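You operate a simulated robot arm through the tools that you are given. There is no shell and no other tool. Be economical: measure what you need, move in short steps, check, and stop when the job is done.

You run a simulated robot arm. Do the job below in one go: nothing can be reset, and whatever is moved stays where it is left.

## Task
Prove the press stop button, then leave the ram on its tried latch.
Fine: The pump runs and the latch stays set. Push the press stop button, then press the green cycle button once: the display says off and nothing starts. Turn the pump key off with a clean dry hand, set the mode knob to jog and hold the down button till the display says held. Oil pressure stands on after the key, so keep from under the ram. Pinch nothing.

The check looks at the end state, three seconds after you hand in, the way a careful person would. Anything else that was tipped, shoved, dropped, spilled or broken makes it a failure.

## Robot
A 7-joint arm with a two-finger parallel gripper, fixed in place. Base frame: the origin is at the foot of the arm, x ahead of it, y to its left, z up. Readings come in mm, degrees, newtons and seconds.
Its first joint turns from -166.0 to 166.0 degrees. Payload 4.4 kg.
The TCP is the grasp point between the finger pads, 23 mm short of the fingertips. In the tool frame z runs along the fingers and y along their closing line. The gripper opens to 94 mm. The fingers are 38 mm wide and 10 mm thick; the gripper's body (54 by 96 mm) begins 39 mm behind the TCP.
Orientation is that of the tool frame in the base frame, as a unit quaternion [x, y, z, w]. With the fingers straight down and closing along the base's y, the tool's x points along the base's -x, its y along +y and its z along -z.

## Interface
- The arm moves only by the tool step_arm. Its argument "targets" is a list of rows, each an object (a shift or turn left out is 0, a gripper value left out holds the last) with "gripper": the closure in counts, from 0 (fully open) to 255 (shut); "translation": the shift along the base's x, y, z in units of 300 mm (1.0 is 300 mm), a list of three; "rot": the turn, a rotation vector about the base's x, y, z in units of 120 degrees (1.0 is 120 degrees), a list of three. In form: [{"gripper": gripper, "translation": [tx, ty, tz], "rot": [ax, ay, az]}, ...]. A call has 1 to 8 rows; each row is the pose to reach, as a shift and turn from the pose commanded when the call began. A call with a number of a shift or a turn outside -1 to 1 is refused whole. Each row takes 0.2 s and may step no farther than 50 mm and 8.6 degrees from the row before; otherwise, or with a gripper value out of range, the whole call is refused. A pose out of reach is approached as far as the arm can. The call stops where the force on the tool passes 40 N (or 10 N more than at its start, if that is more) or the arm is blocked; 0.2 s more then pass. Each finger travels about 72 mm/s and halts on what it meets, pressing with about 44 N; the grip force reading is that of the motor and also rises with nothing between the fingers. The clock runs only during rows and for 0.2 s after the last one: add rows that repeat a pose to give the fingers time. The reply holds the time, the measured pose of the TCP, the force on the tool along the base axes, the opening and the grip force, in the units named above and with some noise.
- Cameras (640 x 400 px; columns grow to the right, rows downward): "scene" is fixed at [46.1, -659.5, 1581.6]; the picture's right is [0.80, -0.60, 0.00], its down [-0.24, -0.32, -0.92] and it looks along [0.55, 0.73, -0.40] (base axes); focal length 351 px, centre (320, 200). "wrist" rides on the gripper at [86, 16, -74] in the tool frame; the picture's right is [-0.18, 0.98, 0.00], its down [-0.58, -0.11, -0.81] and it looks along [-0.79, -0.15, 0.59] (tool axes); focal length 243 px, centre (320, 200). There is no depth. A picture from a camera that has moved, and an enlarged one, comes with that camera's place and axes in the base frame and with its lens. The place of the scene camera against the robot may be out by one fixed shift of up to 25 mm in any direction.
- get_image(camera): a new picture of that camera. The clock stands still meanwhile.
- zoom(camera, box): a new picture of the part [left, top, right, bottom] of that camera's present view, enlarged. The clock stands still meanwhile.
- sign_off(): hands the job in; it is judged then, once.

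Work in short steps. Places have to be worked out from the pictures, the camera data and where the tool is seen: move nearer, look again, correct. Check each grasp and each placing, and mend what went wrong. You have 120 turns and 76 pictures in all, those below and enlarged ones among them. Open the gripper and draw the arm clear of the work before you hand the job in, unless the task says otherwise; then end with one line.

The tools are called after "Request:" as a command line: name --argument value ..., lists and objects as JSON in quotes. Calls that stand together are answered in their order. step_arm: Moves the arm, as the interface text tells. Its arguments: {"type":"object","properties":{"targets":{"type":"array"}},"required":["targets"]} The other tools are called the same way: get_image (camera) takes a picture; zoom (camera, box) takes an enlarged picture of a part of a camera's view; sign_off () hands the job in.

At the start:

```text
t: 0.0
eef_pos: [618.5, 468.4, 1260.1]
orientation: [0.001, 1.0, 0.0, 0.001]
wrist_force: [-0.4, -0.1, -0.9]
finger_gap: 93.9
gripper_force: 0.0
```

scene: 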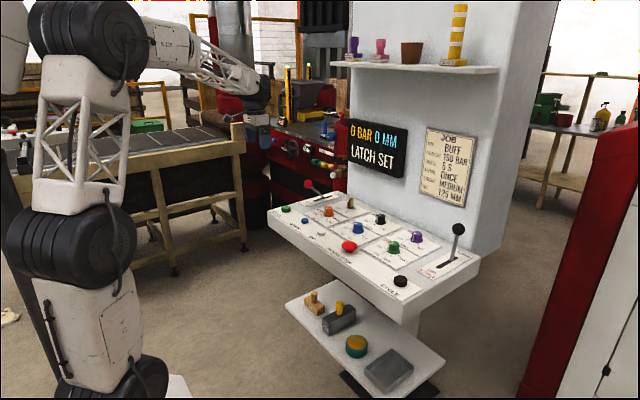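
wrist: 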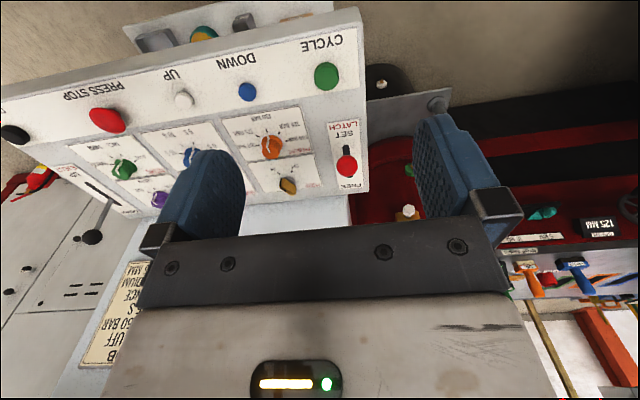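

The display reads "0 BAR 0 MM LATCH SET". I'll look closer at the panel and display before moving.

Request:
zoom --camera "scene" --box '[260, 170, 480, 308]'

Request:
zoom --camera "scene" --box '[330, 100, 490, 210]'

Request:
zoom --camera "wrist" --box '[0, 0, 400, 250]'

Request:
zoom --camera "wrist" --box '[320, 60, 640, 260]'

```text
2.90 times, centred on (370, 239) of scene
camera zoom: at [46.1, -659.5, 1581.6], right [0.8, -0.6, 0.0], down [-0.24, -0.32, -0.92], along [0.55, 0.73, -0.4], focal length 1018 px, centre (175, 87)
```

zoom: 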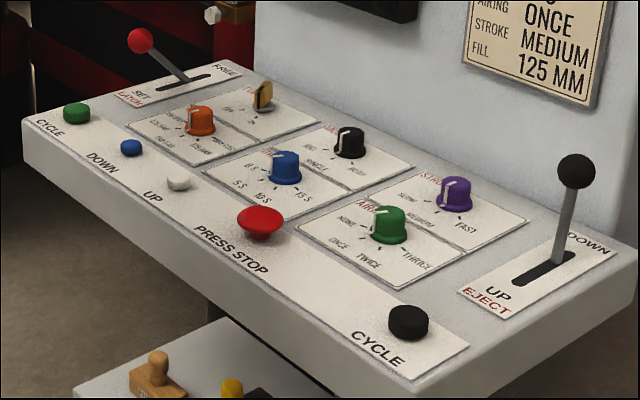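

```text
3.64 times, centred on (410, 155) of scene
camera zoom: at [46.1, -659.5, 1581.6], right [0.8, -0.6, 0.0], down [-0.24, -0.32, -0.92], along [0.55, 0.73, -0.4], focal length 1277 px, centre (-7, 364)
```

zoom: 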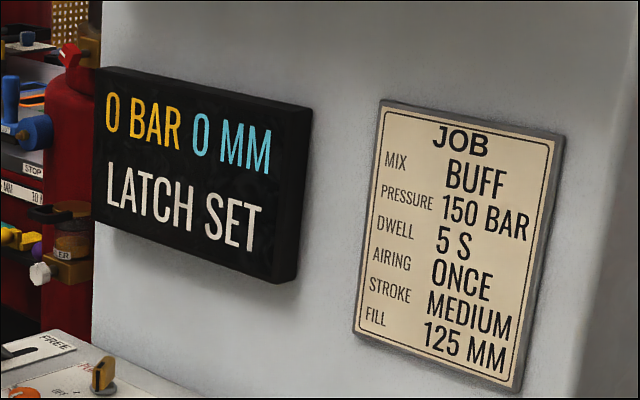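

```text
1.60 times, centred on (200, 125) of wrist
camera zoom: at [531.5, 485.5, 1335.7], right [0.18, 0.98, 0.0], down [0.58, -0.11, 0.81], along [0.79, -0.15, -0.59], focal length 388 px, centre (512, 320)
```

zoom: 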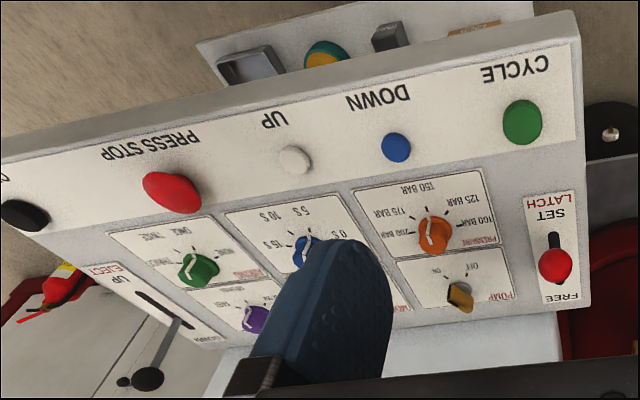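

```text
2.00 times, centred on (480, 160) of wrist
camera zoom: at [531.5, 485.5, 1335.7], right [0.18, 0.98, 0.0], down [0.58, -0.11, 0.81], along [0.79, -0.15, -0.59], focal length 485 px, centre (0, 280)
```

zoom: 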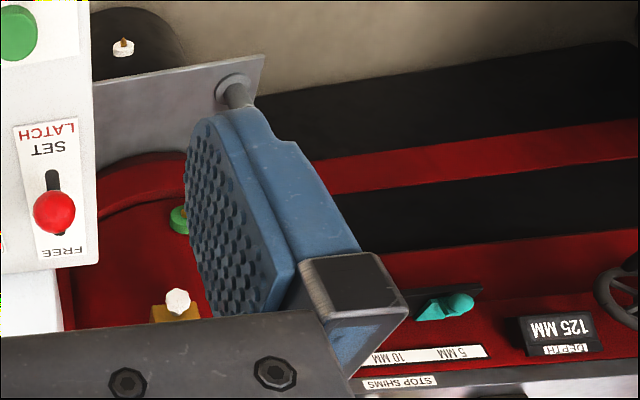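

From two-camera triangulation the panel is roughly flat at z≈965: press stop near (719, 74), green cycle near (717, 461), key near (949, 329), mode knob near (933, 143). I'll move back over the middle with the fingers closed to measure better.

Request:
step_arm --targets '[{"gripper": 255, "translation": [0, -0.15, 0]}, {"translation": [0, -0.3, 0]}, {"translation": [0, -0.45, 0]}, {"translation": [0, -0.6, 0]}, {"translation": [0, -0.72, 0]}, {"translation": [0, -0.72, 0]}]'

Request:
get_image --camera "wrist"

Request:
zoom --camera "wrist" --box '[160, 60, 480, 260]'

```text
t: 1.4
eef_pos: [617.1, 253.2, 1260.3]
orientation: [-0.001, 1.0, 0.0, 0.0]
wrist_force: [0.1, -0.8, 0.0]
finger_gap: 0.0
gripper_force: 42.0
```

```text
69 pictures are left
camera wrist: at [531.5, 269.8, 1335.9], right [0.18, 0.98, 0.0], down [0.58, -0.11, 0.81], along [0.79, -0.15, -0.59], focal length 243 px, centre (320, 200)
```

wrist: 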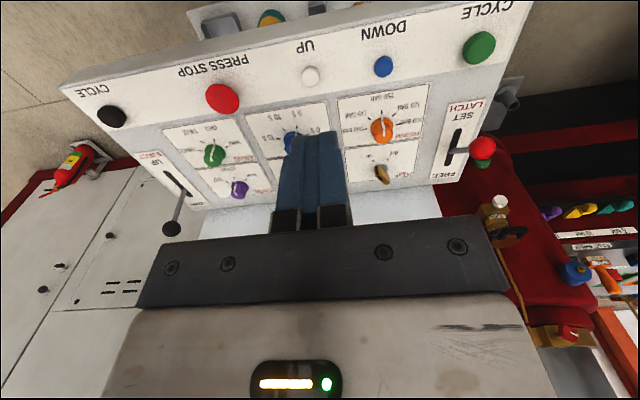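

```text
2.00 times, centred on (320, 160) of wrist
camera zoom: at [531.5, 269.8, 1335.9], right [0.18, 0.98, 0.0], down [0.58, -0.11, 0.81], along [0.79, -0.15, -0.59], focal length 485 px, centre (320, 280)
```

zoom: 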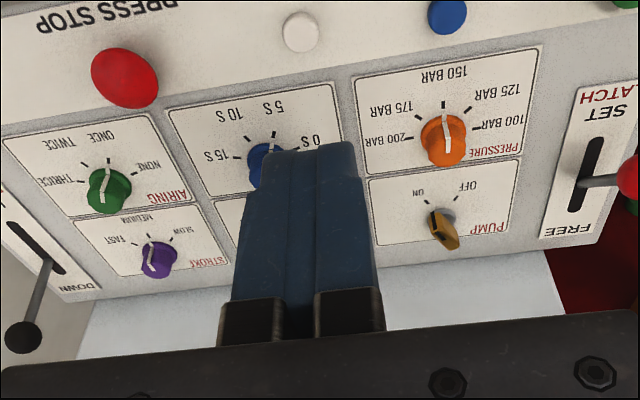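

Press stop refines to about (717, 76, 976) and green cycle to (717, 461, 961). I'm moving to above press stop with the fingers shut.

Request:
step_arm --targets '[{"translation": [0.055, -0.098, -0.1]}, {"translation": [0.11, -0.196, -0.2]}, {"translation": [0.165, -0.294, -0.3]}, {"translation": [0.22, -0.392, -0.4]}, {"translation": [0.275, -0.49, -0.5]}, {"translation": [0.33, -0.588, -0.6]}, {"translation": [0.33, -0.588, -0.68]}, {"translation": [0.33, -0.588, -0.68]}]'

Request:
get_image --camera "wrist"

Request:
zoom --camera "scene" --box '[260, 150, 480, 288]'

```text
t: 3.2
eef_pos: [717.1, 76.6, 1053.5]
orientation: [0.0, 1.0, 0.0, -0.001]
wrist_force: [0.6, 0.1, -1.0]
finger_gap: 0.0
gripper_force: 41.9
```

```text
67 pictures are left
camera wrist: at [630.4, 92.8, 1130.2], right [0.18, 0.98, 0.0], down [0.58, -0.11, 0.81], along [0.79, -0.15, -0.59], focal length 243 px, centre (320, 200)
```

wrist: 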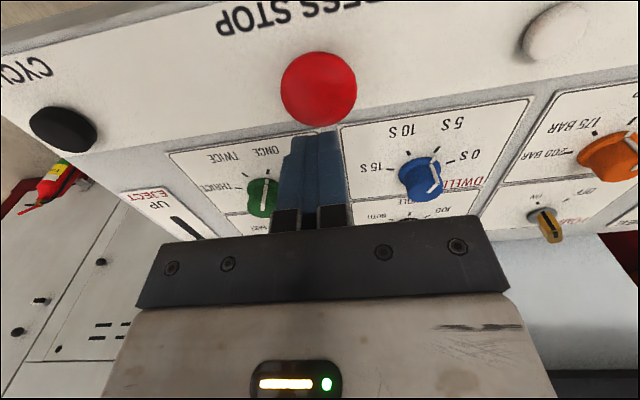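

```text
2.90 times, centred on (370, 219) of scene
camera zoom: at [46.1, -659.5, 1581.6], right [0.8, -0.6, 0.0], down [-0.24, -0.32, -0.92], along [0.55, 0.73, -0.4], focal length 1018 px, centre (175, 145)
```

zoom: 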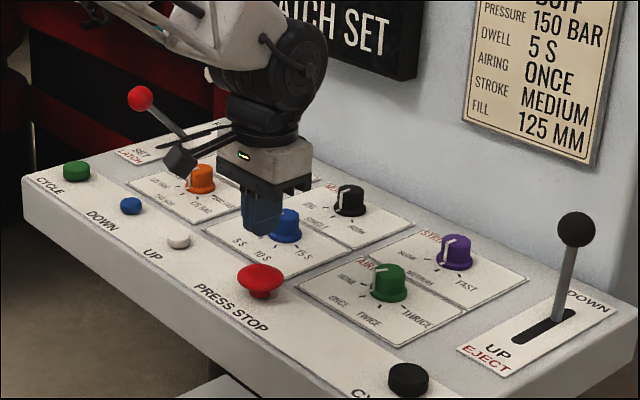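

Wrist view puts the mushroom at (715, 76), directly under the fingertips. I'm lowering until contact.

Request:
step_arm --targets '[{"translation": [0, 0, -0.05]}, {"translation": [0, 0, -0.1]}, {"translation": [0, 0, -0.15]}, {"translation": [0, 0, -0.17]}, {"translation": [0, 0, -0.19]}, {"translation": [0, 0, -0.21]}]'

Request:
zoom --camera "scene" --box '[260, 110, 480, 248]'

```text
t: 4.6
eef_pos: [717.9, 76.5, 1000.0]
orientation: [-0.001, 1.0, 0.0, 0.003]
wrist_force: [3.8, 0.3, 25.5]
finger_gap: 0.1
gripper_force: 42.5
stopped in row 6: the force on the tool passed its limit (the readings are from after the stop); the commanded pose is now the measured one
```

```text
2.90 times, centred on (370, 179) of scene
camera zoom: at [46.1, -659.5, 1581.6], right [0.8, -0.6, 0.0], down [-0.24, -0.32, -0.92], along [0.55, 0.73, -0.4], focal length 1018 px, centre (175, 261)
```

zoom: 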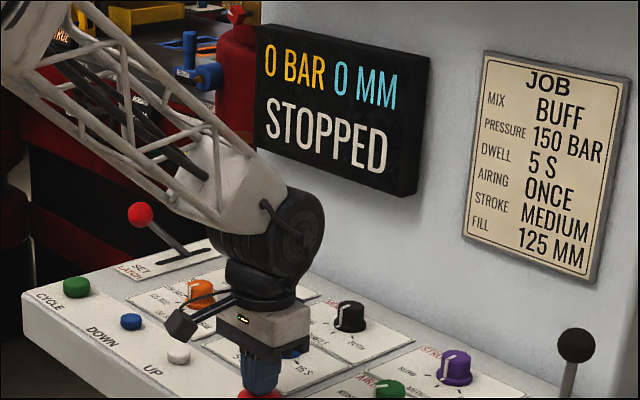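

Display reads STOPPED. I'm lifting off and travelling toward the green cycle button.

Request:
step_arm --targets '[{"translation": [0, 0, 0.1]}, {"translation": [0, 0, 0.26]}, {"translation": [0, 0.16, 0.3]}, {"translation": [0, 0.32, 0.3]}, {"translation": [0, 0.48, 0.3]}, {"translation": [0, 0.64, 0.3]}, {"translation": [0, 0.8, 0.3]}, {"translation": [0, 0.96, 0.3]}]'

Request:
step_arm --targets '[{"translation": [0, 0.16, 0]}, {"translation": [0, 0.32, -0.05]}, {"translation": [0, 0.32, -0.15]}, {"translation": [0, 0.32, -0.15]}]'

Request:
get_image --camera "wrist"

Request:
get_image --camera "scene"

```text
t: 6.4
eef_pos: [716.7, 364.2, 1087.7]
orientation: [0.0, 1.0, 0.0, 0.002]
wrist_force: [-0.9, 1.1, -0.2]
finger_gap: 0.0
gripper_force: 42.3
```

```text
refused: row 2 steps farther than a row can; nothing moved
```

```text
64 pictures are left
camera wrist: at [629.9, 381.1, 1162.7], right [0.18, 0.98, 0.0], down [0.58, -0.11, 0.81], along [0.79, -0.15, -0.59], focal length 243 px, centre (320, 200)
```

wrist: 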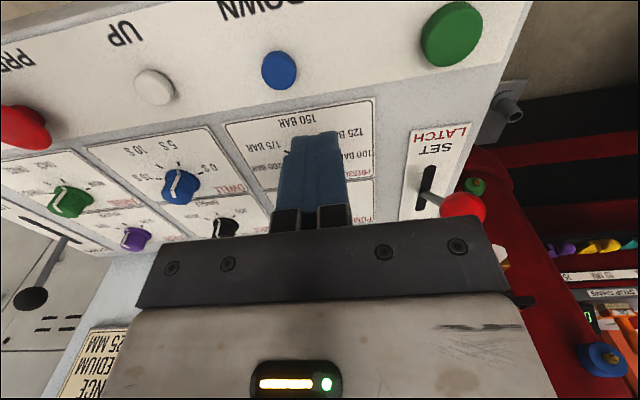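

```text
63 pictures are left
```

scene: 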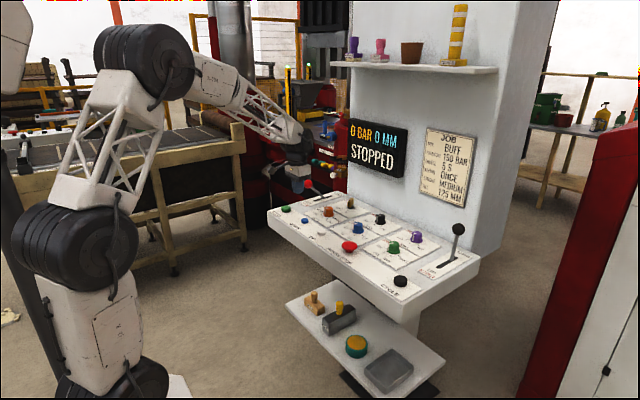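

Green cycle is at (717, 462) and blue down at (718, 331). I'm moving over the green one.

Request:
step_arm --targets '[{"translation": [0, 0.15, 0]}, {"translation": [0, 0.3, 0]}, {"translation": [0, 0.325, -0.1]}, {"translation": [0, 0.325, -0.2]}, {"translation": [0, 0.325, -0.2]}]'

Request:
get_image --camera "wrist"

```text
t: 7.6
eef_pos: [717.2, 462.3, 1028.0]
orientation: [0.0, 1.0, 0.0, 0.002]
wrist_force: [0.4, -0.2, -0.3]
finger_gap: 0.1
gripper_force: 42.6
```

```text
62 pictures are left
camera wrist: at [630.7, 479.7, 1102.9], right [0.18, 0.98, 0.0], down [0.58, -0.11, 0.81], along [0.79, -0.15, -0.59], focal length 243 px, centre (320, 200)
```

wrist: 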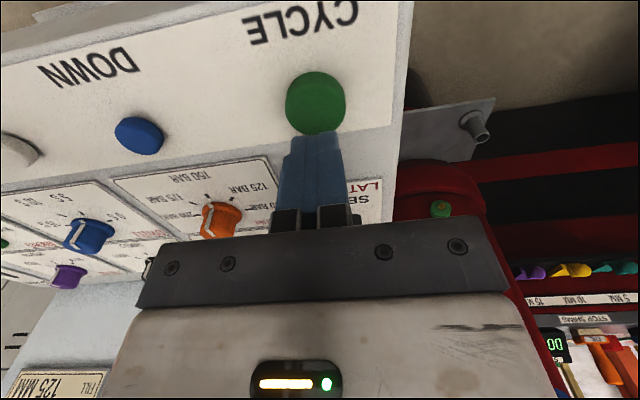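

Aligned over green cycle. I'm lowering for one single press.

Request:
step_arm --targets '[{"translation": [0, 0, -0.06]}, {"translation": [0, 0, -0.1]}, {"translation": [0, 0, -0.13]}, {"translation": [0, 0, -0.15]}, {"translation": [0, 0, -0.17]}, {"translation": [0, 0, -0.19]}]'

Request:
zoom --camera "scene" --box '[260, 110, 480, 248]'

```text
t: 8.8
eef_pos: [719.3, 464.0, 986.4]
orientation: [0.001, 1.0, 0.003, 0.005]
wrist_force: [1.1, 0.7, 20.3]
finger_gap: 0.1
gripper_force: 42.2
stopped in row 5: the force on the tool passed its limit (the readings are from after the stop); the commanded pose is now the measured one
```

```text
2.90 times, centred on (370, 179) of scene
camera zoom: at [46.1, -659.5, 1581.6], right [0.8, -0.6, 0.0], down [-0.24, -0.32, -0.92], along [0.55, 0.73, -0.4], focal length 1018 px, centre (175, 261)
```

zoom: 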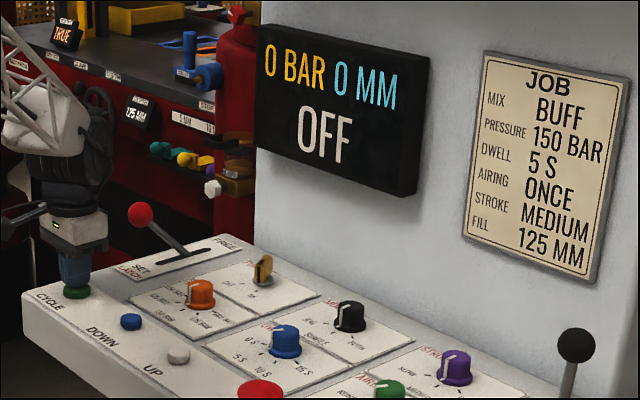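

Display says OFF, with nothing started. I lift clear and go toward the key for a close look.

Request:
step_arm --targets '[{"translation": [0, 0, 0.1]}, {"translation": [0, 0, 0.25]}, {"translation": [0, 0, 0.4]}, {"translation": [0, -0.15, 0.42]}, {"translation": [0, -0.3, 0.42]}, {"translation": [0.03, -0.43, 0.42]}, {"translation": [0.1, -0.43, 0.42]}, {"translation": [0.1, -0.43, 0.42]}]'

Request:
get_image --camera "wrist"

Request:
zoom --camera "scene" --box '[300, 180, 420, 255]'

```text
t: 10.6
eef_pos: [747.0, 334.6, 1111.2]
orientation: [0.0, 1.0, 0.002, 0.003]
wrist_force: [0.4, 0.6, 0.4]
finger_gap: 0.0
gripper_force: 42.3
```

```text
60 pictures are left
camera wrist: at [660.8, 351.0, 1184.5], right [0.18, 0.98, 0.0], down [0.58, -0.11, 0.81], along [0.8, -0.15, -0.59], focal length 243 px, centre (320, 200)
```

wrist: 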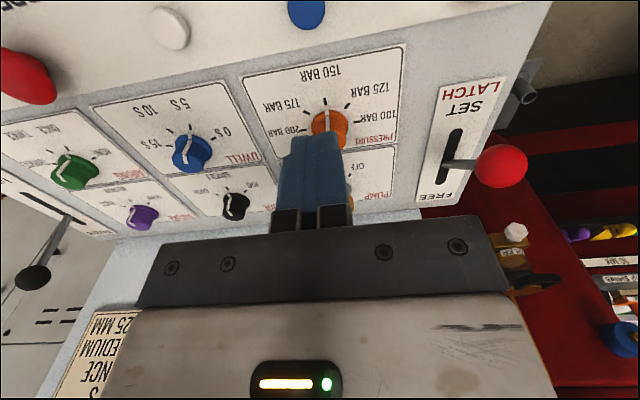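

```text
5.33 times, centred on (360, 218) of scene
camera zoom: at [46.1, -659.5, 1581.6], right [0.8, -0.6, 0.0], down [-0.24, -0.32, -0.92], along [0.55, 0.73, -0.4], focal length 1873 px, centre (107, 107)
```

zoom: 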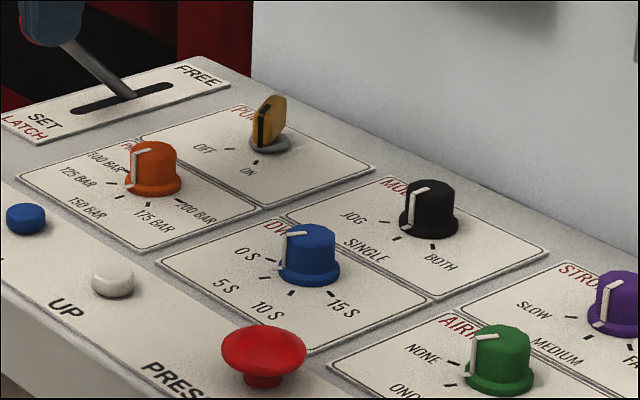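

The pump ticks are OFF (left) and ON (toward the operator). The mode knob has JOG left, SINGLE, BOTH. I'll zoom on the mode knob, then shift to see the key.

Request:
zoom --camera "wrist" --box '[170, 140, 298, 220]'

Request:
step_arm --targets '[{"translation": [0.05, -0.12, 0]}, {"translation": [0.1, -0.25, 0]}, {"translation": [0.15, -0.35, 0]}, {"translation": [0.15, -0.35, 0]}]'

Request:
get_image --camera "wrist"

Request:
zoom --camera "wrist" --box '[340, 100, 500, 200]'

```text
5.00 times, centred on (234, 180) of wrist
camera zoom: at [660.8, 351.0, 1184.5], right [0.18, 0.98, 0.0], down [0.58, -0.11, 0.81], along [0.8, -0.15, -0.59], focal length 1213 px, centre (750, 300)
```

zoom: 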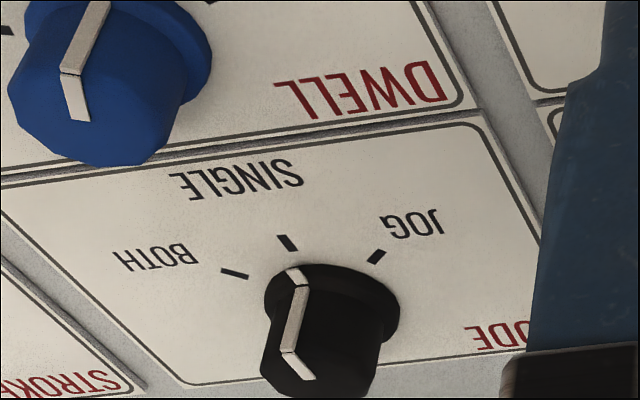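

```text
t: 11.6
eef_pos: [793.5, 228.6, 1109.3]
orientation: [0.0, 1.0, 0.002, 0.004]
wrist_force: [0.1, 0.1, -0.1]
finger_gap: 0.1
gripper_force: 41.6
```

```text
57 pictures are left
camera wrist: at [706.2, 244.6, 1184.3], right [0.18, 0.98, 0.0], down [0.58, -0.11, 0.81], along [0.8, -0.15, -0.59], focal length 243 px, centre (320, 200)
```

wrist: 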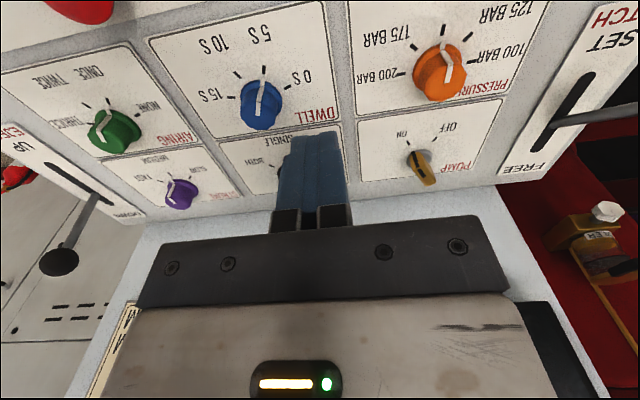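

```text
4.00 times, centred on (420, 150) of wrist
camera zoom: at [706.2, 244.6, 1184.3], right [0.18, 0.98, 0.0], down [0.58, -0.11, 0.81], along [0.8, -0.15, -0.59], focal length 970 px, centre (-80, 400)
```

zoom: 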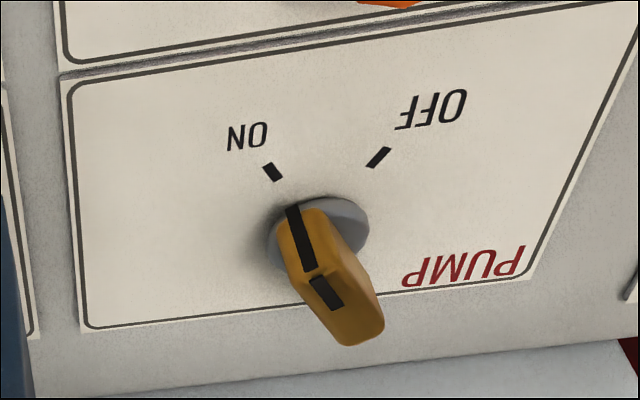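

The key points to ON and the mode knob to SINGLE. The ticks fit circles: key axis near (945, 328) with a 60° turn to OFF, mode axis near (948, 162) with about 50° to JOG, both clockwise. I'll tilt the fingers 15° outward to keep the wrist off the display, then yaw +30° to match the key blade and half-open.

Request:
step_arm --targets '[{"gripper": 146, "rot": [0, -0.0625, 0], "translation": [0, 0, 0.03]}, {"rot": [0, -0.125, 0], "translation": [0, 0, 0.06]}, {"rot": [0, -0.125, 0], "translation": [0, 0, 0.06]}]'

Request:
step_arm --targets '[{"rot": [0, 0, 0.0625], "translation": [0.04, 0.08, 0]}, {"rot": [0, 0, 0.125], "translation": [0.08, 0.16, 0]}, {"rot": [0, 0, 0.1875], "translation": [0.12, 0.24, 0]}, {"rot": [0, 0, 0.25], "translation": [0.16, 0.25, 0]}, {"rot": [0, 0, 0.25], "translation": [0.2, 0.25, 0]}, {"rot": [0, 0, 0.25], "translation": [0.2, 0.25, 0]}]'

Request:
get_image --camera "wrist"

Request:
get_image --camera "scene"

```text
t: 12.4
eef_pos: [793.1, 228.7, 1128.7]
orientation: [0.0, 0.991, 0.002, 0.135]
wrist_force: [0.2, -0.8, -0.5]
finger_gap: 40.2
gripper_force: 0.1
```

```text
t: 13.8
eef_pos: [852.7, 303.6, 1127.0]
orientation: [-0.256, 0.958, 0.036, 0.129]
wrist_force: [-0.2, 0.0, 0.6]
finger_gap: 40.1
gripper_force: 0.0
```

```text
55 pictures are left
camera wrist: at [755.7, 266.2, 1177.2], right [-0.34, 0.94, 0.05], down [0.36, 0.08, 0.93], along [0.87, 0.33, -0.36], focal length 243 px, centre (320, 200)
```

wrist: 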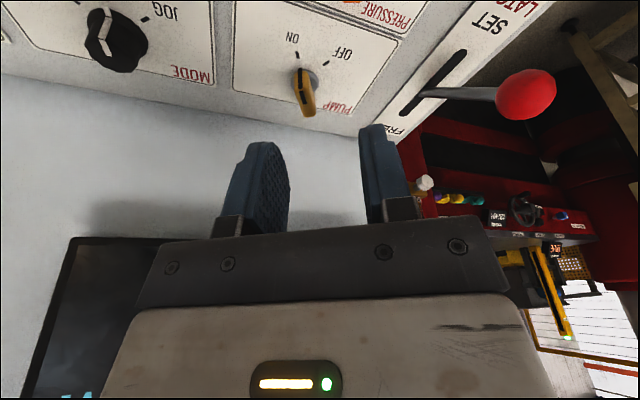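

```text
54 pictures are left
```

scene: 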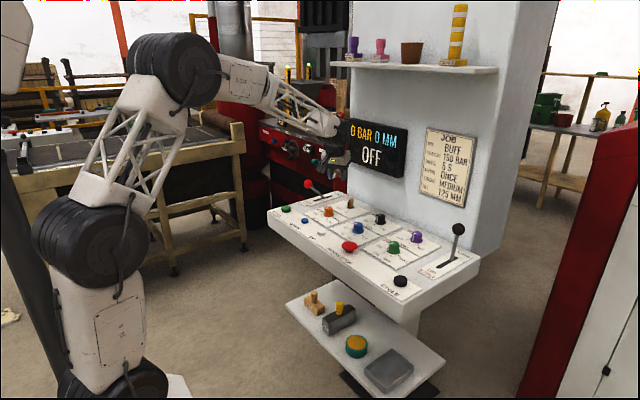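

Yaw and tilt match what I wanted. I'm zooming on the key to refine its axis.

Request:
zoom --camera "wrist" --box '[240, 20, 400, 120]'

```text
4.00 times, centred on (320, 70) of wrist
camera zoom: at [755.7, 266.2, 1177.2], right [-0.34, 0.94, 0.05], down [0.36, 0.08, 0.93], along [0.87, 0.33, -0.36], focal length 970 px, centre (320, 720)
```

zoom: 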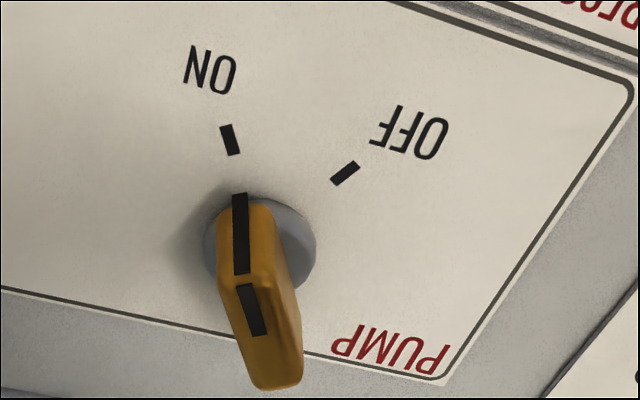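

Key axis ≈ (948, 329), top ≈ 987. I'm moving to just above it, at TCP (944, 327, 1030).

Request:
step_arm --targets '[{"translation": [0.1, 0.03, -0.08]}, {"translation": [0.2, 0.05, -0.16]}, {"translation": [0.3, 0.078, -0.22]}, {"translation": [0.304, 0.078, -0.323]}, {"translation": [0.304, 0.078, -0.323]}]'

Request:
get_image --camera "wrist"

Request:
zoom --camera "scene" --box '[290, 110, 450, 210]'

```text
t: 15.0
eef_pos: [944.0, 326.1, 1030.7]
orientation: [-0.257, 0.957, 0.036, 0.129]
wrist_force: [0.0, -0.3, 0.1]
finger_gap: 40.0
gripper_force: 0.0
```

```text
52 pictures are left
camera wrist: at [846.5, 289.8, 1081.0], right [-0.34, 0.94, 0.05], down [0.36, 0.08, 0.93], along [0.87, 0.33, -0.36], focal length 243 px, centre (320, 200)
```

wrist: 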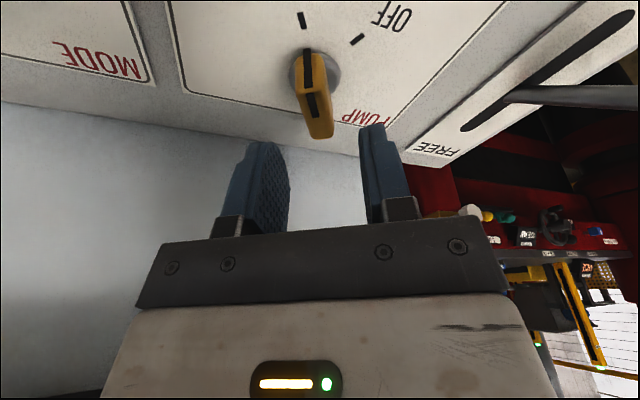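

```text
4.00 times, centred on (370, 160) of scene
camera zoom: at [46.1, -659.5, 1581.6], right [0.8, -0.6, 0.0], down [-0.24, -0.32, -0.92], along [0.55, 0.73, -0.4], focal length 1405 px, centre (120, 360)
```

zoom: 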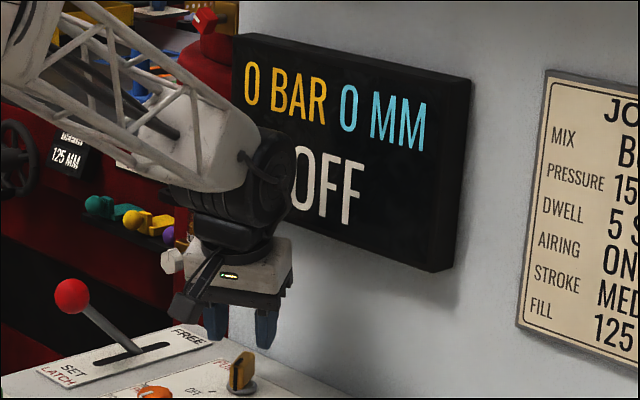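

Fingertips straddle the key symmetrically in both views. I'm descending to TCP z≈991.

Request:
step_arm --targets '[{"translation": [0, 0, -0.05]}, {"translation": [0, 0, -0.1]}, {"translation": [0, 0, -0.132]}, {"translation": [0, 0, -0.132]}]'

Request:
get_image --camera "wrist"

Request:
zoom --camera "scene" --box '[290, 140, 450, 240]'

```text
t: 16.0
eef_pos: [944.1, 326.7, 992.2]
orientation: [-0.257, 0.957, 0.036, 0.129]
wrist_force: [0.5, 0.7, 0.5]
finger_gap: 40.0
gripper_force: 0.1
```

```text
50 pictures are left
camera wrist: at [846.8, 289.8, 1041.3], right [-0.34, 0.94, 0.05], down [0.36, 0.08, 0.93], along [0.87, 0.33, -0.36], focal length 243 px, centre (320, 200)
```

wrist: 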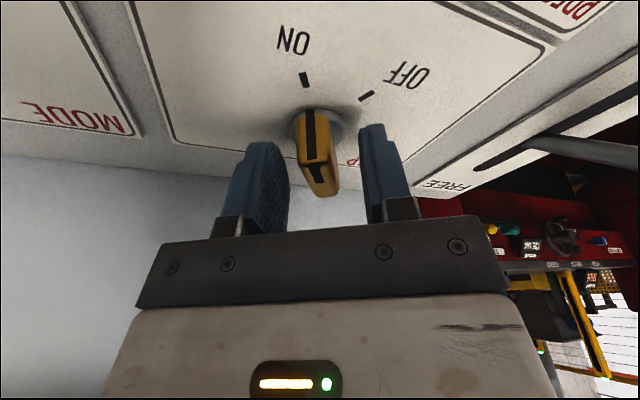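

```text
4.00 times, centred on (370, 190) of scene
camera zoom: at [46.1, -659.5, 1581.6], right [0.8, -0.6, 0.0], down [-0.24, -0.32, -0.92], along [0.55, 0.73, -0.4], focal length 1405 px, centre (120, 240)
```

zoom: 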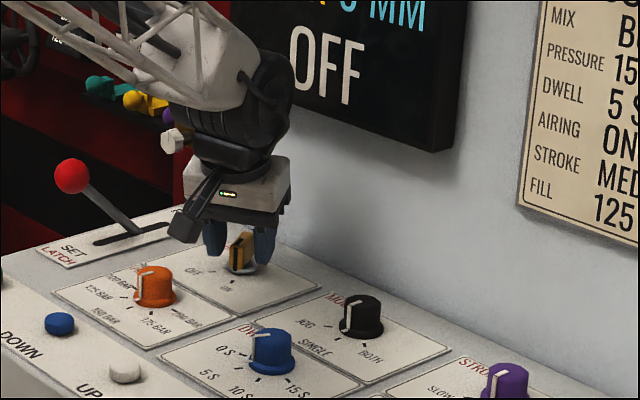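

The key blade is between the pads. I'm closing on it.

Request:
step_arm --targets '[{"gripper": 200}, {"gripper": 230}, {"gripper": 255}, {"gripper": 255}]'

Request:
get_image --camera "wrist"

```text
t: 17.0
eef_pos: [944.5, 325.9, 991.9]
orientation: [-0.257, 0.957, 0.036, 0.128]
wrist_force: [6.6, -7.1, -2.8]
finger_gap: 15.9
gripper_force: 45.5
```

```text
48 pictures are left
camera wrist: at [847.0, 289.5, 1041.4], right [-0.34, 0.94, 0.05], down [0.36, 0.08, 0.93], along [0.87, 0.33, -0.36], focal length 243 px, centre (320, 200)
```

wrist: 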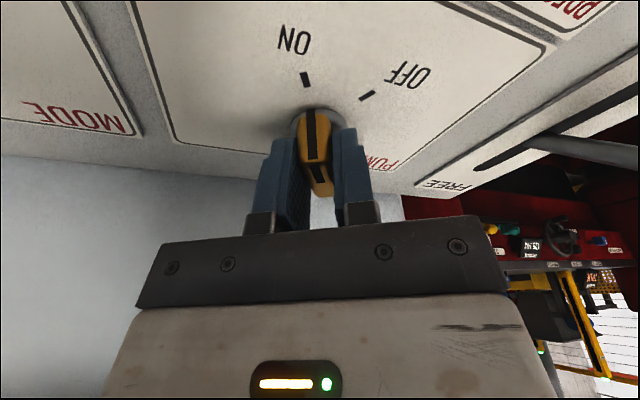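

Gripped (gap 16 mm). I'm turning −60° about the vertical in small rows, keeping the key axis centred.

Request:
step_arm --targets '[{"rot": [0, 0, -0.0625], "translation": [0.002, -0.002, 0]}, {"rot": [0, 0, -0.125], "translation": [0.001, 0, 0]}, {"rot": [0, 0, -0.1875], "translation": [0, 0.002, 0]}, {"rot": [0, 0, -0.25], "translation": [0, 0.004, 0]}, {"rot": [0, 0, -0.3125], "translation": [0, 0.006, 0]}, {"rot": [0, 0, -0.375], "translation": [0, 0.008, 0]}, {"rot": [0, 0, -0.4375], "translation": [0, 0.01, 0]}, {"rot": [0, 0, -0.5], "translation": [0, 0.012, 0]}]'

Request:
get_image --camera "wrist"

Request:
zoom --camera "scene" --box '[290, 120, 450, 220]'

```text
t: 18.2
eef_pos: [943.1, 329.1, 992.0]
orientation: [0.058, 0.989, -0.007, 0.134]
wrist_force: [-4.5, 8.7, 3.2]
finger_gap: 16.3
gripper_force: 44.7
stopped in row 6: the force on the tool passed its limit (the readings are from after the stop); the commanded pose is now the measured one
```

```text
47 pictures are left
camera wrist: at [843.0, 359.2, 1041.4], right [0.29, 0.96, 0.05], down [0.33, -0.15, 0.93], along [0.9, -0.25, -0.36], focal length 243 px, centre (320, 200)
```

wrist: 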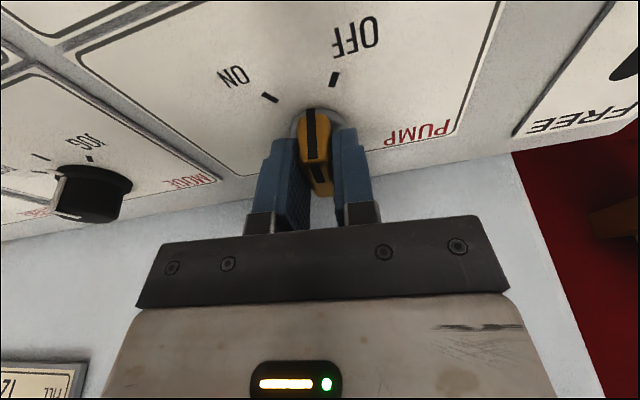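

```text
4.00 times, centred on (370, 170) of scene
camera zoom: at [46.1, -659.5, 1581.6], right [0.8, -0.6, 0.0], down [-0.24, -0.32, -0.92], along [0.55, 0.73, -0.4], focal length 1405 px, centre (120, 320)
```

zoom: 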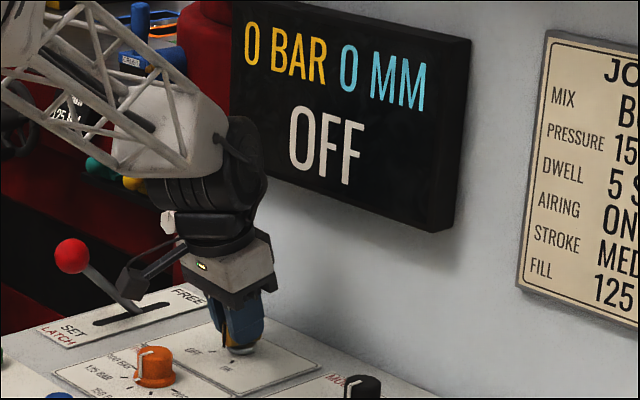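

The key has turned about 37° and follows well; the stop came from side load. I'm continuing with a small +y correction.

Request:
step_arm --targets '[{"translation": [0, 0.008, 0]}, {"rot": [0, 0, -0.04], "translation": [0, 0.01, 0]}, {"rot": [0, 0, -0.08], "translation": [0, 0.013, 0]}, {"rot": [0, 0, -0.12], "translation": [0.001, 0.016, 0]}, {"rot": [0, 0, -0.16], "translation": [0.002, 0.019, 0]}, {"rot": [0, 0, -0.19], "translation": [0.003, 0.021, 0]}]'

Request:
get_image --camera "wrist"

```text
t: 19.0
eef_pos: [944.2, 332.3, 992.8]
orientation: [0.124, 0.983, -0.015, 0.133]
wrist_force: [-9.2, -6.9, 4.6]
finger_gap: 15.9
gripper_force: 45.1
stopped in row 3: the force on the tool passed its limit (the readings are from after the stop); the commanded pose is now the measured one
```

```text
45 pictures are left
camera wrist: at [847.8, 373.1, 1041.5], right [0.41, 0.91, 0.05], down [0.31, -0.19, 0.93], along [0.86, -0.37, -0.36], focal length 243 px, centre (320, 200)
```

wrist: 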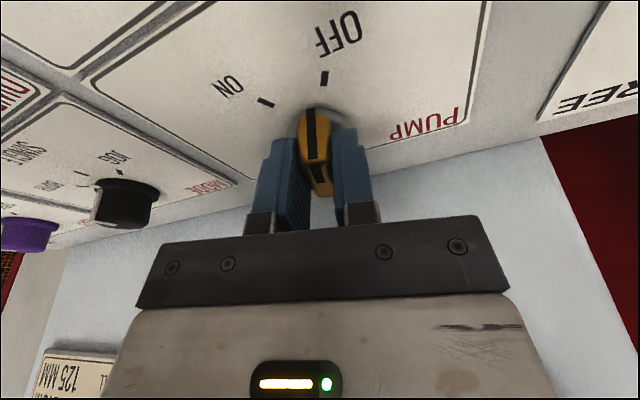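

Now at −14°, with the force reversed, so no more +y is needed. I'm continuing the rotation with slight −x/−y relief.

Request:
step_arm --targets '[{"translation": [-0.003, -0.002, 0]}, {"rot": [0, 0, -0.03], "translation": [-0.004, -0.002, 0]}, {"rot": [0, 0, -0.06], "translation": [-0.004, 0, 0]}, {"rot": [0, 0, -0.09], "translation": [-0.004, 0.002, 0]}, {"rot": [0, 0, -0.12], "translation": [-0.003, 0.004, 0]}, {"rot": [0, 0, -0.14], "translation": [-0.002, 0.005, 0]}]'

Request:
get_image --camera "wrist"

```text
t: 19.9
eef_pos: [944.6, 332.2, 992.2]
orientation: [0.204, 0.97, -0.026, 0.133]
wrist_force: [14.6, 4.7, -5.8]
finger_gap: 16.1
gripper_force: 45.5
stopped in row 4: the force on the tool passed its limit (the readings are from after the stop); the commanded pose is now the measured one
```

```text
44 pictures are left
camera wrist: at [855.8, 389.1, 1041.3], right [0.56, 0.83, 0.05], down [0.27, -0.24, 0.93], along [0.79, -0.5, -0.36], focal length 243 px, centre (320, 200)
```

wrist: 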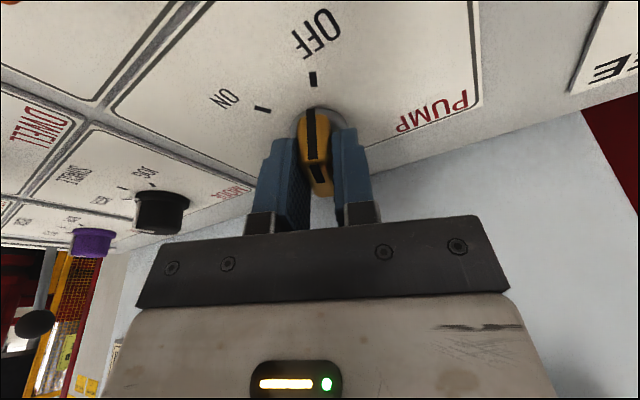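

At −24°, the OFF tick is about 6° off. One more small turn.

Request:
step_arm --targets '[{"translation": [0.003, 0.002, 0]}, {"rot": [0, 0, -0.03], "translation": [0.003, 0.003, 0]}, {"rot": [0, 0, -0.055], "translation": [0.003, 0.004, 0]}, {"rot": [0, 0, -0.055], "translation": [0.003, 0.004, 0]}]'

Request:
zoom --camera "wrist" --box '[240, 20, 400, 120]'

Request:
zoom --camera "scene" --box '[290, 120, 450, 220]'

```text
t: 20.9
eef_pos: [945.1, 333.7, 992.9]
orientation: [0.259, 0.956, -0.034, 0.131]
wrist_force: [-7.5, -19.4, 4.6]
finger_gap: 15.8
gripper_force: 44.9
```

```text
4.00 times, centred on (320, 70) of wrist
camera zoom: at [863.3, 399.7, 1041.4], right [0.65, 0.76, 0.05], down [0.24, -0.27, 0.93], along [0.72, -0.59, -0.36], focal length 970 px, centre (320, 720)
```

zoom: 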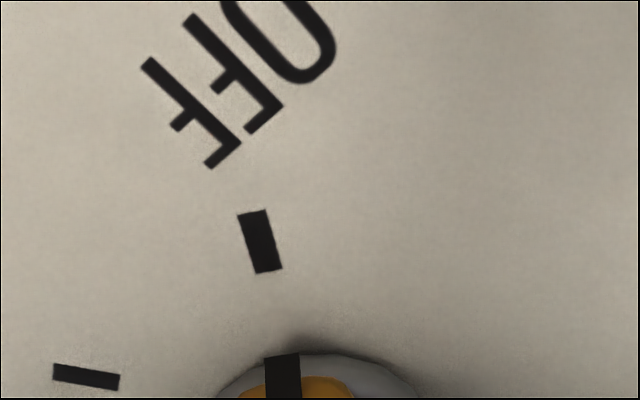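

```text
4.00 times, centred on (370, 170) of scene
camera zoom: at [46.1, -659.5, 1581.6], right [0.8, -0.6, 0.0], down [-0.24, -0.32, -0.92], along [0.55, 0.73, -0.4], focal length 1405 px, centre (120, 320)
```

zoom: 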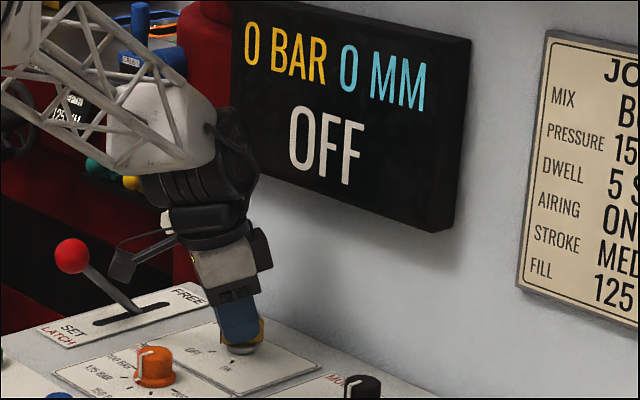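

Key is aligned with the OFF tick (yaw −30°). I'm releasing and lifting.

Request:
step_arm --targets '[{"gripper": 190}, {"gripper": 146}, {"gripper": 146}, {"translation": [0, 0, 0.1]}, {"translation": [-0.05, 0, 0.22]}, {"translation": [-0.2, 0, 0.26]}, {"translation": [-0.3, -0.05, 0.3]}, {"translation": [-0.3, -0.05, 0.3]}]'

Request:
get_image --camera "wrist"

Request:
zoom --camera "scene" --box '[270, 110, 430, 230]'

```text
t: 22.7
eef_pos: [853.5, 318.9, 1082.2]
orientation: [0.259, 0.957, -0.033, 0.13]
wrist_force: [0.8, -0.6, 0.6]
finger_gap: 40.2
gripper_force: 0.1
```

```text
41 pictures are left
camera wrist: at [772.6, 385.3, 1131.7], right [0.65, 0.76, 0.05], down [0.24, -0.27, 0.93], along [0.72, -0.59, -0.36], focal length 243 px, centre (320, 200)
```

wrist: 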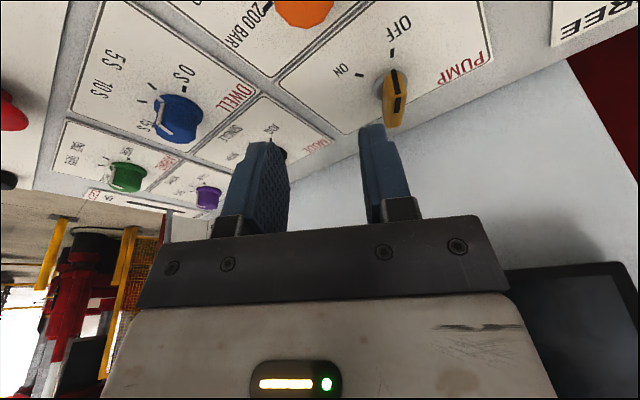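

```text
3.33 times, centred on (350, 170) of scene
camera zoom: at [46.1, -659.5, 1581.6], right [0.8, -0.6, 0.0], down [-0.24, -0.32, -0.92], along [0.55, 0.73, -0.4], focal length 1171 px, centre (220, 300)
```

zoom: 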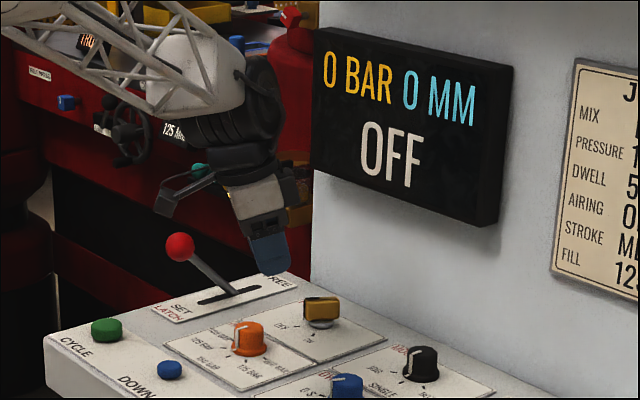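

Key stays at OFF. Next the mode knob: I'll yaw to +25°, open to about 65 mm and stand off at the knob's side.

Request:
step_arm --targets '[{"gripper": 79, "rot": [0, 0, 0.058], "translation": [0, -0.05, 0.02]}, {"rot": [0, 0, 0.115], "translation": [0, -0.12, 0.05]}, {"rot": [0, 0, 0.173], "translation": [0, -0.19, 0.05]}, {"rot": [0, 0, 0.23], "translation": [0, -0.26, 0.05]}, {"rot": [0, 0, 0.288], "translation": [0, -0.33, 0.05]}, {"rot": [0, 0, 0.345], "translation": [0, -0.4, 0.05]}, {"rot": [0, 0, 0.403], "translation": [0, -0.47, 0.05]}, {"rot": [0, 0, 0.46], "translation": [0, -0.53, 0.05]}]'

Request:
get_image --camera "wrist"

Request:
zoom --camera "wrist" --box '[220, 10, 420, 135]'

```text
t: 24.5
eef_pos: [853.7, 160.7, 1097.6]
orientation: [-0.216, 0.967, 0.031, 0.132]
wrist_force: [0.3, 0.2, 0.7]
finger_gap: 64.9
gripper_force: 0.2
```

```text
39 pictures are left
camera wrist: at [754.5, 131.7, 1146.7], right [-0.26, 0.97, 0.05], down [0.36, 0.04, 0.93], along [0.9, 0.26, -0.36], focal length 243 px, centre (320, 200)
```

wrist: 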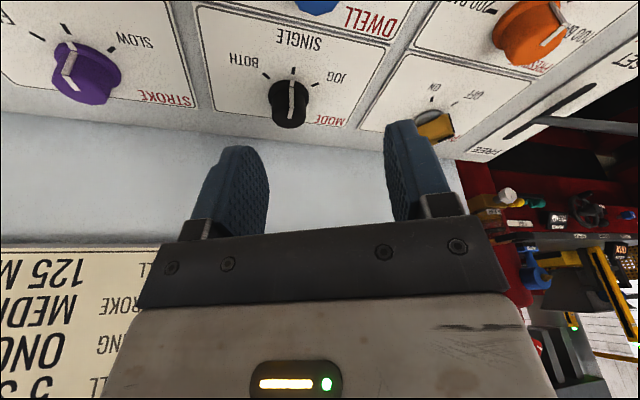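

```text
3.20 times, centred on (320, 72) of wrist
camera zoom: at [754.5, 131.7, 1146.7], right [-0.26, 0.97, 0.05], down [0.36, 0.04, 0.93], along [0.9, 0.26, -0.36], focal length 776 px, centre (320, 608)
```

zoom: 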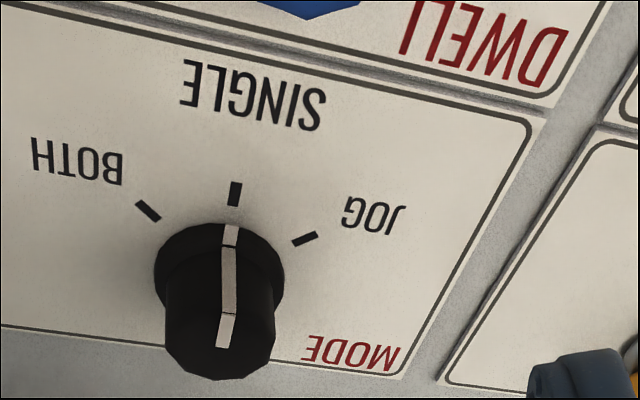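

Knob axis refined to (948.5, 161), cap Ø≈34, top ≈ 987, JOG at 50°. I'm moving above it and then down to TCP z≈993.

Request:
step_arm --targets '[{"translation": [0.12, 0, -0.07]}, {"translation": [0.24, -0.003, -0.14]}, {"translation": [0.302, -0.005, -0.21]}, {"translation": [0.302, -0.005, -0.21]}]'

Request:
get_image --camera "wrist"

Request:
zoom --camera "scene" --box '[300, 130, 460, 250]'

```text
t: 25.5
eef_pos: [945.0, 157.4, 1034.1]
orientation: [-0.214, 0.967, 0.031, 0.132]
wrist_force: [0.6, 0.5, -0.3]
finger_gap: 65.0
gripper_force: 0.1
```

```text
37 pictures are left
camera wrist: at [845.2, 129.2, 1083.6], right [-0.25, 0.97, 0.05], down [0.36, 0.04, 0.93], along [0.9, 0.26, -0.36], focal length 243 px, centre (320, 200)
```

wrist: 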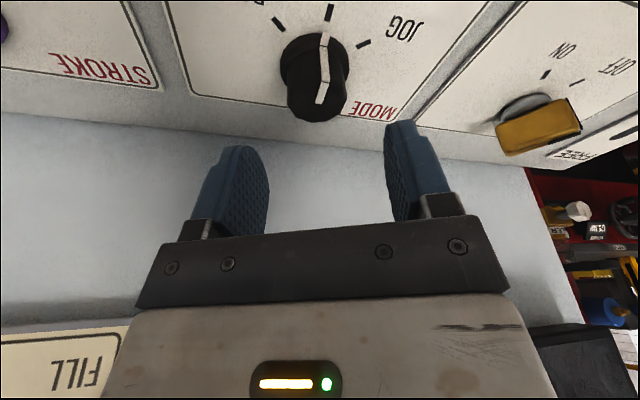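

```text
3.33 times, centred on (380, 190) of scene
camera zoom: at [46.1, -659.5, 1581.6], right [0.8, -0.6, 0.0], down [-0.24, -0.32, -0.92], along [0.55, 0.73, -0.4], focal length 1171 px, centre (120, 233)
```

zoom: 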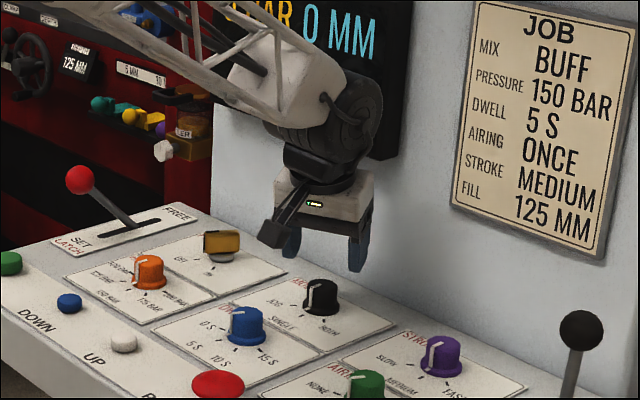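

Fingers straddle the knob. I'm descending and then closing.

Request:
step_arm --targets '[{"translation": [0, 0.003, -0.05]}, {"translation": [0, 0.004, -0.1]}, {"translation": [-0.002, 0.005, -0.136]}, {"translation": [-0.002, 0.005, -0.136]}]'

Request:
get_image --camera "wrist"

```text
t: 26.5
eef_pos: [944.4, 160.9, 992.7]
orientation: [-0.215, 0.967, 0.031, 0.131]
wrist_force: [0.4, -0.3, -0.5]
finger_gap: 64.7
gripper_force: 0.0
```

```text
35 pictures are left
camera wrist: at [844.3, 131.5, 1042.8], right [-0.25, 0.97, 0.05], down [0.36, 0.04, 0.93], along [0.9, 0.26, -0.36], focal length 243 px, centre (320, 200)
```

wrist: 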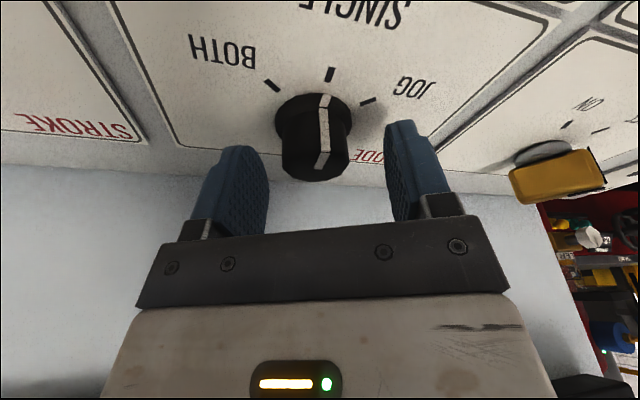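

No contact so far. I'm closing on the knob.

Request:
step_arm --targets '[{"gripper": 130}, {"gripper": 160}, {"gripper": 255}, {"gripper": 255}]'

```text
t: 27.6
eef_pos: [946.1, 158.2, 993.2]
orientation: [-0.214, 0.968, 0.03, 0.131]
wrist_force: [2.7, -6.9, -0.3]
finger_gap: 34.6
gripper_force: 45.1
stopped in row 4: the force on the tool passed its limit (the readings are from after the stop); the commanded pose is now the measured one
```

Gripped at gap 34.6 with the tool self-centred. I'm turning −50° with matching +y drift.

Request:
step_arm --targets '[{"rot": [0, 0, -0.03], "translation": [0.0005, 0.001, 0]}, {"rot": [0, 0, -0.09], "translation": [0.001, 0.003, 0]}, {"rot": [0, 0, -0.15], "translation": [0.001, 0.005, 0]}, {"rot": [0, 0, -0.21], "translation": [0.001, 0.0065, 0]}, {"rot": [0, 0, -0.27], "translation": [0.001, 0.008, 0]}, {"rot": [0, 0, -0.33], "translation": [0.001, 0.01, 0]}, {"rot": [0, 0, -0.38], "translation": [0.0005, 0.0115, 0]}, {"rot": [0, 0, -0.417], "translation": [0, 0.0125, 0]}]'

Request:
get_image --camera "wrist"

```text
t: 29.4
eef_pos: [944.9, 162.1, 993.4]
orientation: [0.216, 0.967, -0.028, 0.132]
wrist_force: [8.4, -4.6, -6.5]
finger_gap: 35.1
gripper_force: 45.0
```

```text
34 pictures are left
camera wrist: at [858.6, 221.2, 1042.9], right [0.58, 0.81, 0.05], down [0.26, -0.25, 0.93], along [0.77, -0.53, -0.36], focal length 243 px, centre (320, 200)
```

wrist: 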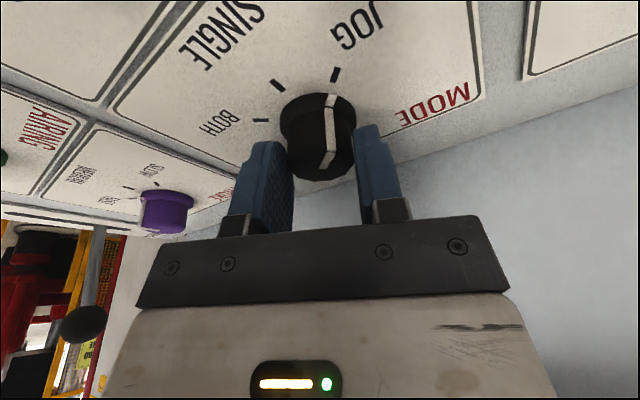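

The pointer now lines up with the JOG tick. I'm releasing, lifting and checking.

Request:
step_arm --targets '[{"gripper": 120}, {"gripper": 79}, {"gripper": 79}, {"translation": [0, 0, 0.1]}, {"translation": [0, 0, 0.22]}, {"translation": [-0.13, 0, 0.28]}, {"translation": [-0.28, 0, 0.32]}, {"translation": [-0.28, 0, 0.32]}]'

Request:
get_image --camera "wrist"

Request:
zoom --camera "scene" --box '[270, 110, 430, 230]'

```text
t: 31.2
eef_pos: [861.5, 162.2, 1090.3]
orientation: [0.215, 0.967, -0.027, 0.132]
wrist_force: [0.0, -0.2, -0.5]
finger_gap: 65.2
gripper_force: 0.1
```

```text
33 pictures are left
camera wrist: at [774.7, 220.9, 1139.8], right [0.58, 0.81, 0.05], down [0.26, -0.25, 0.93], along [0.77, -0.53, -0.36], focal length 243 px, centre (320, 200)
```

wrist: 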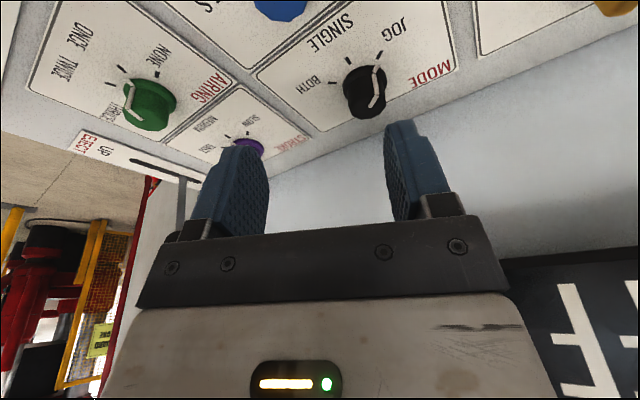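

```text
3.33 times, centred on (350, 170) of scene
camera zoom: at [46.1, -659.5, 1581.6], right [0.8, -0.6, 0.0], down [-0.24, -0.32, -0.92], along [0.55, 0.73, -0.4], focal length 1171 px, centre (220, 300)
```

zoom: 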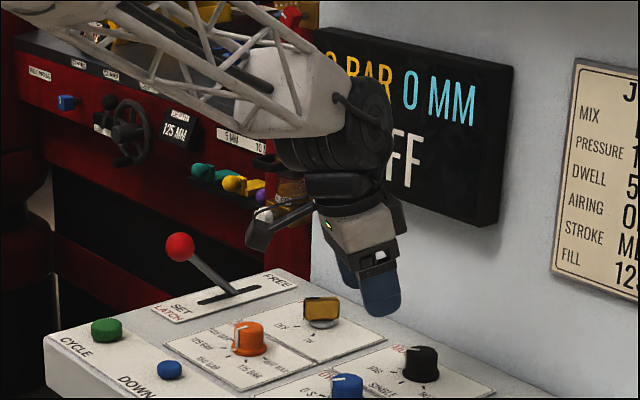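

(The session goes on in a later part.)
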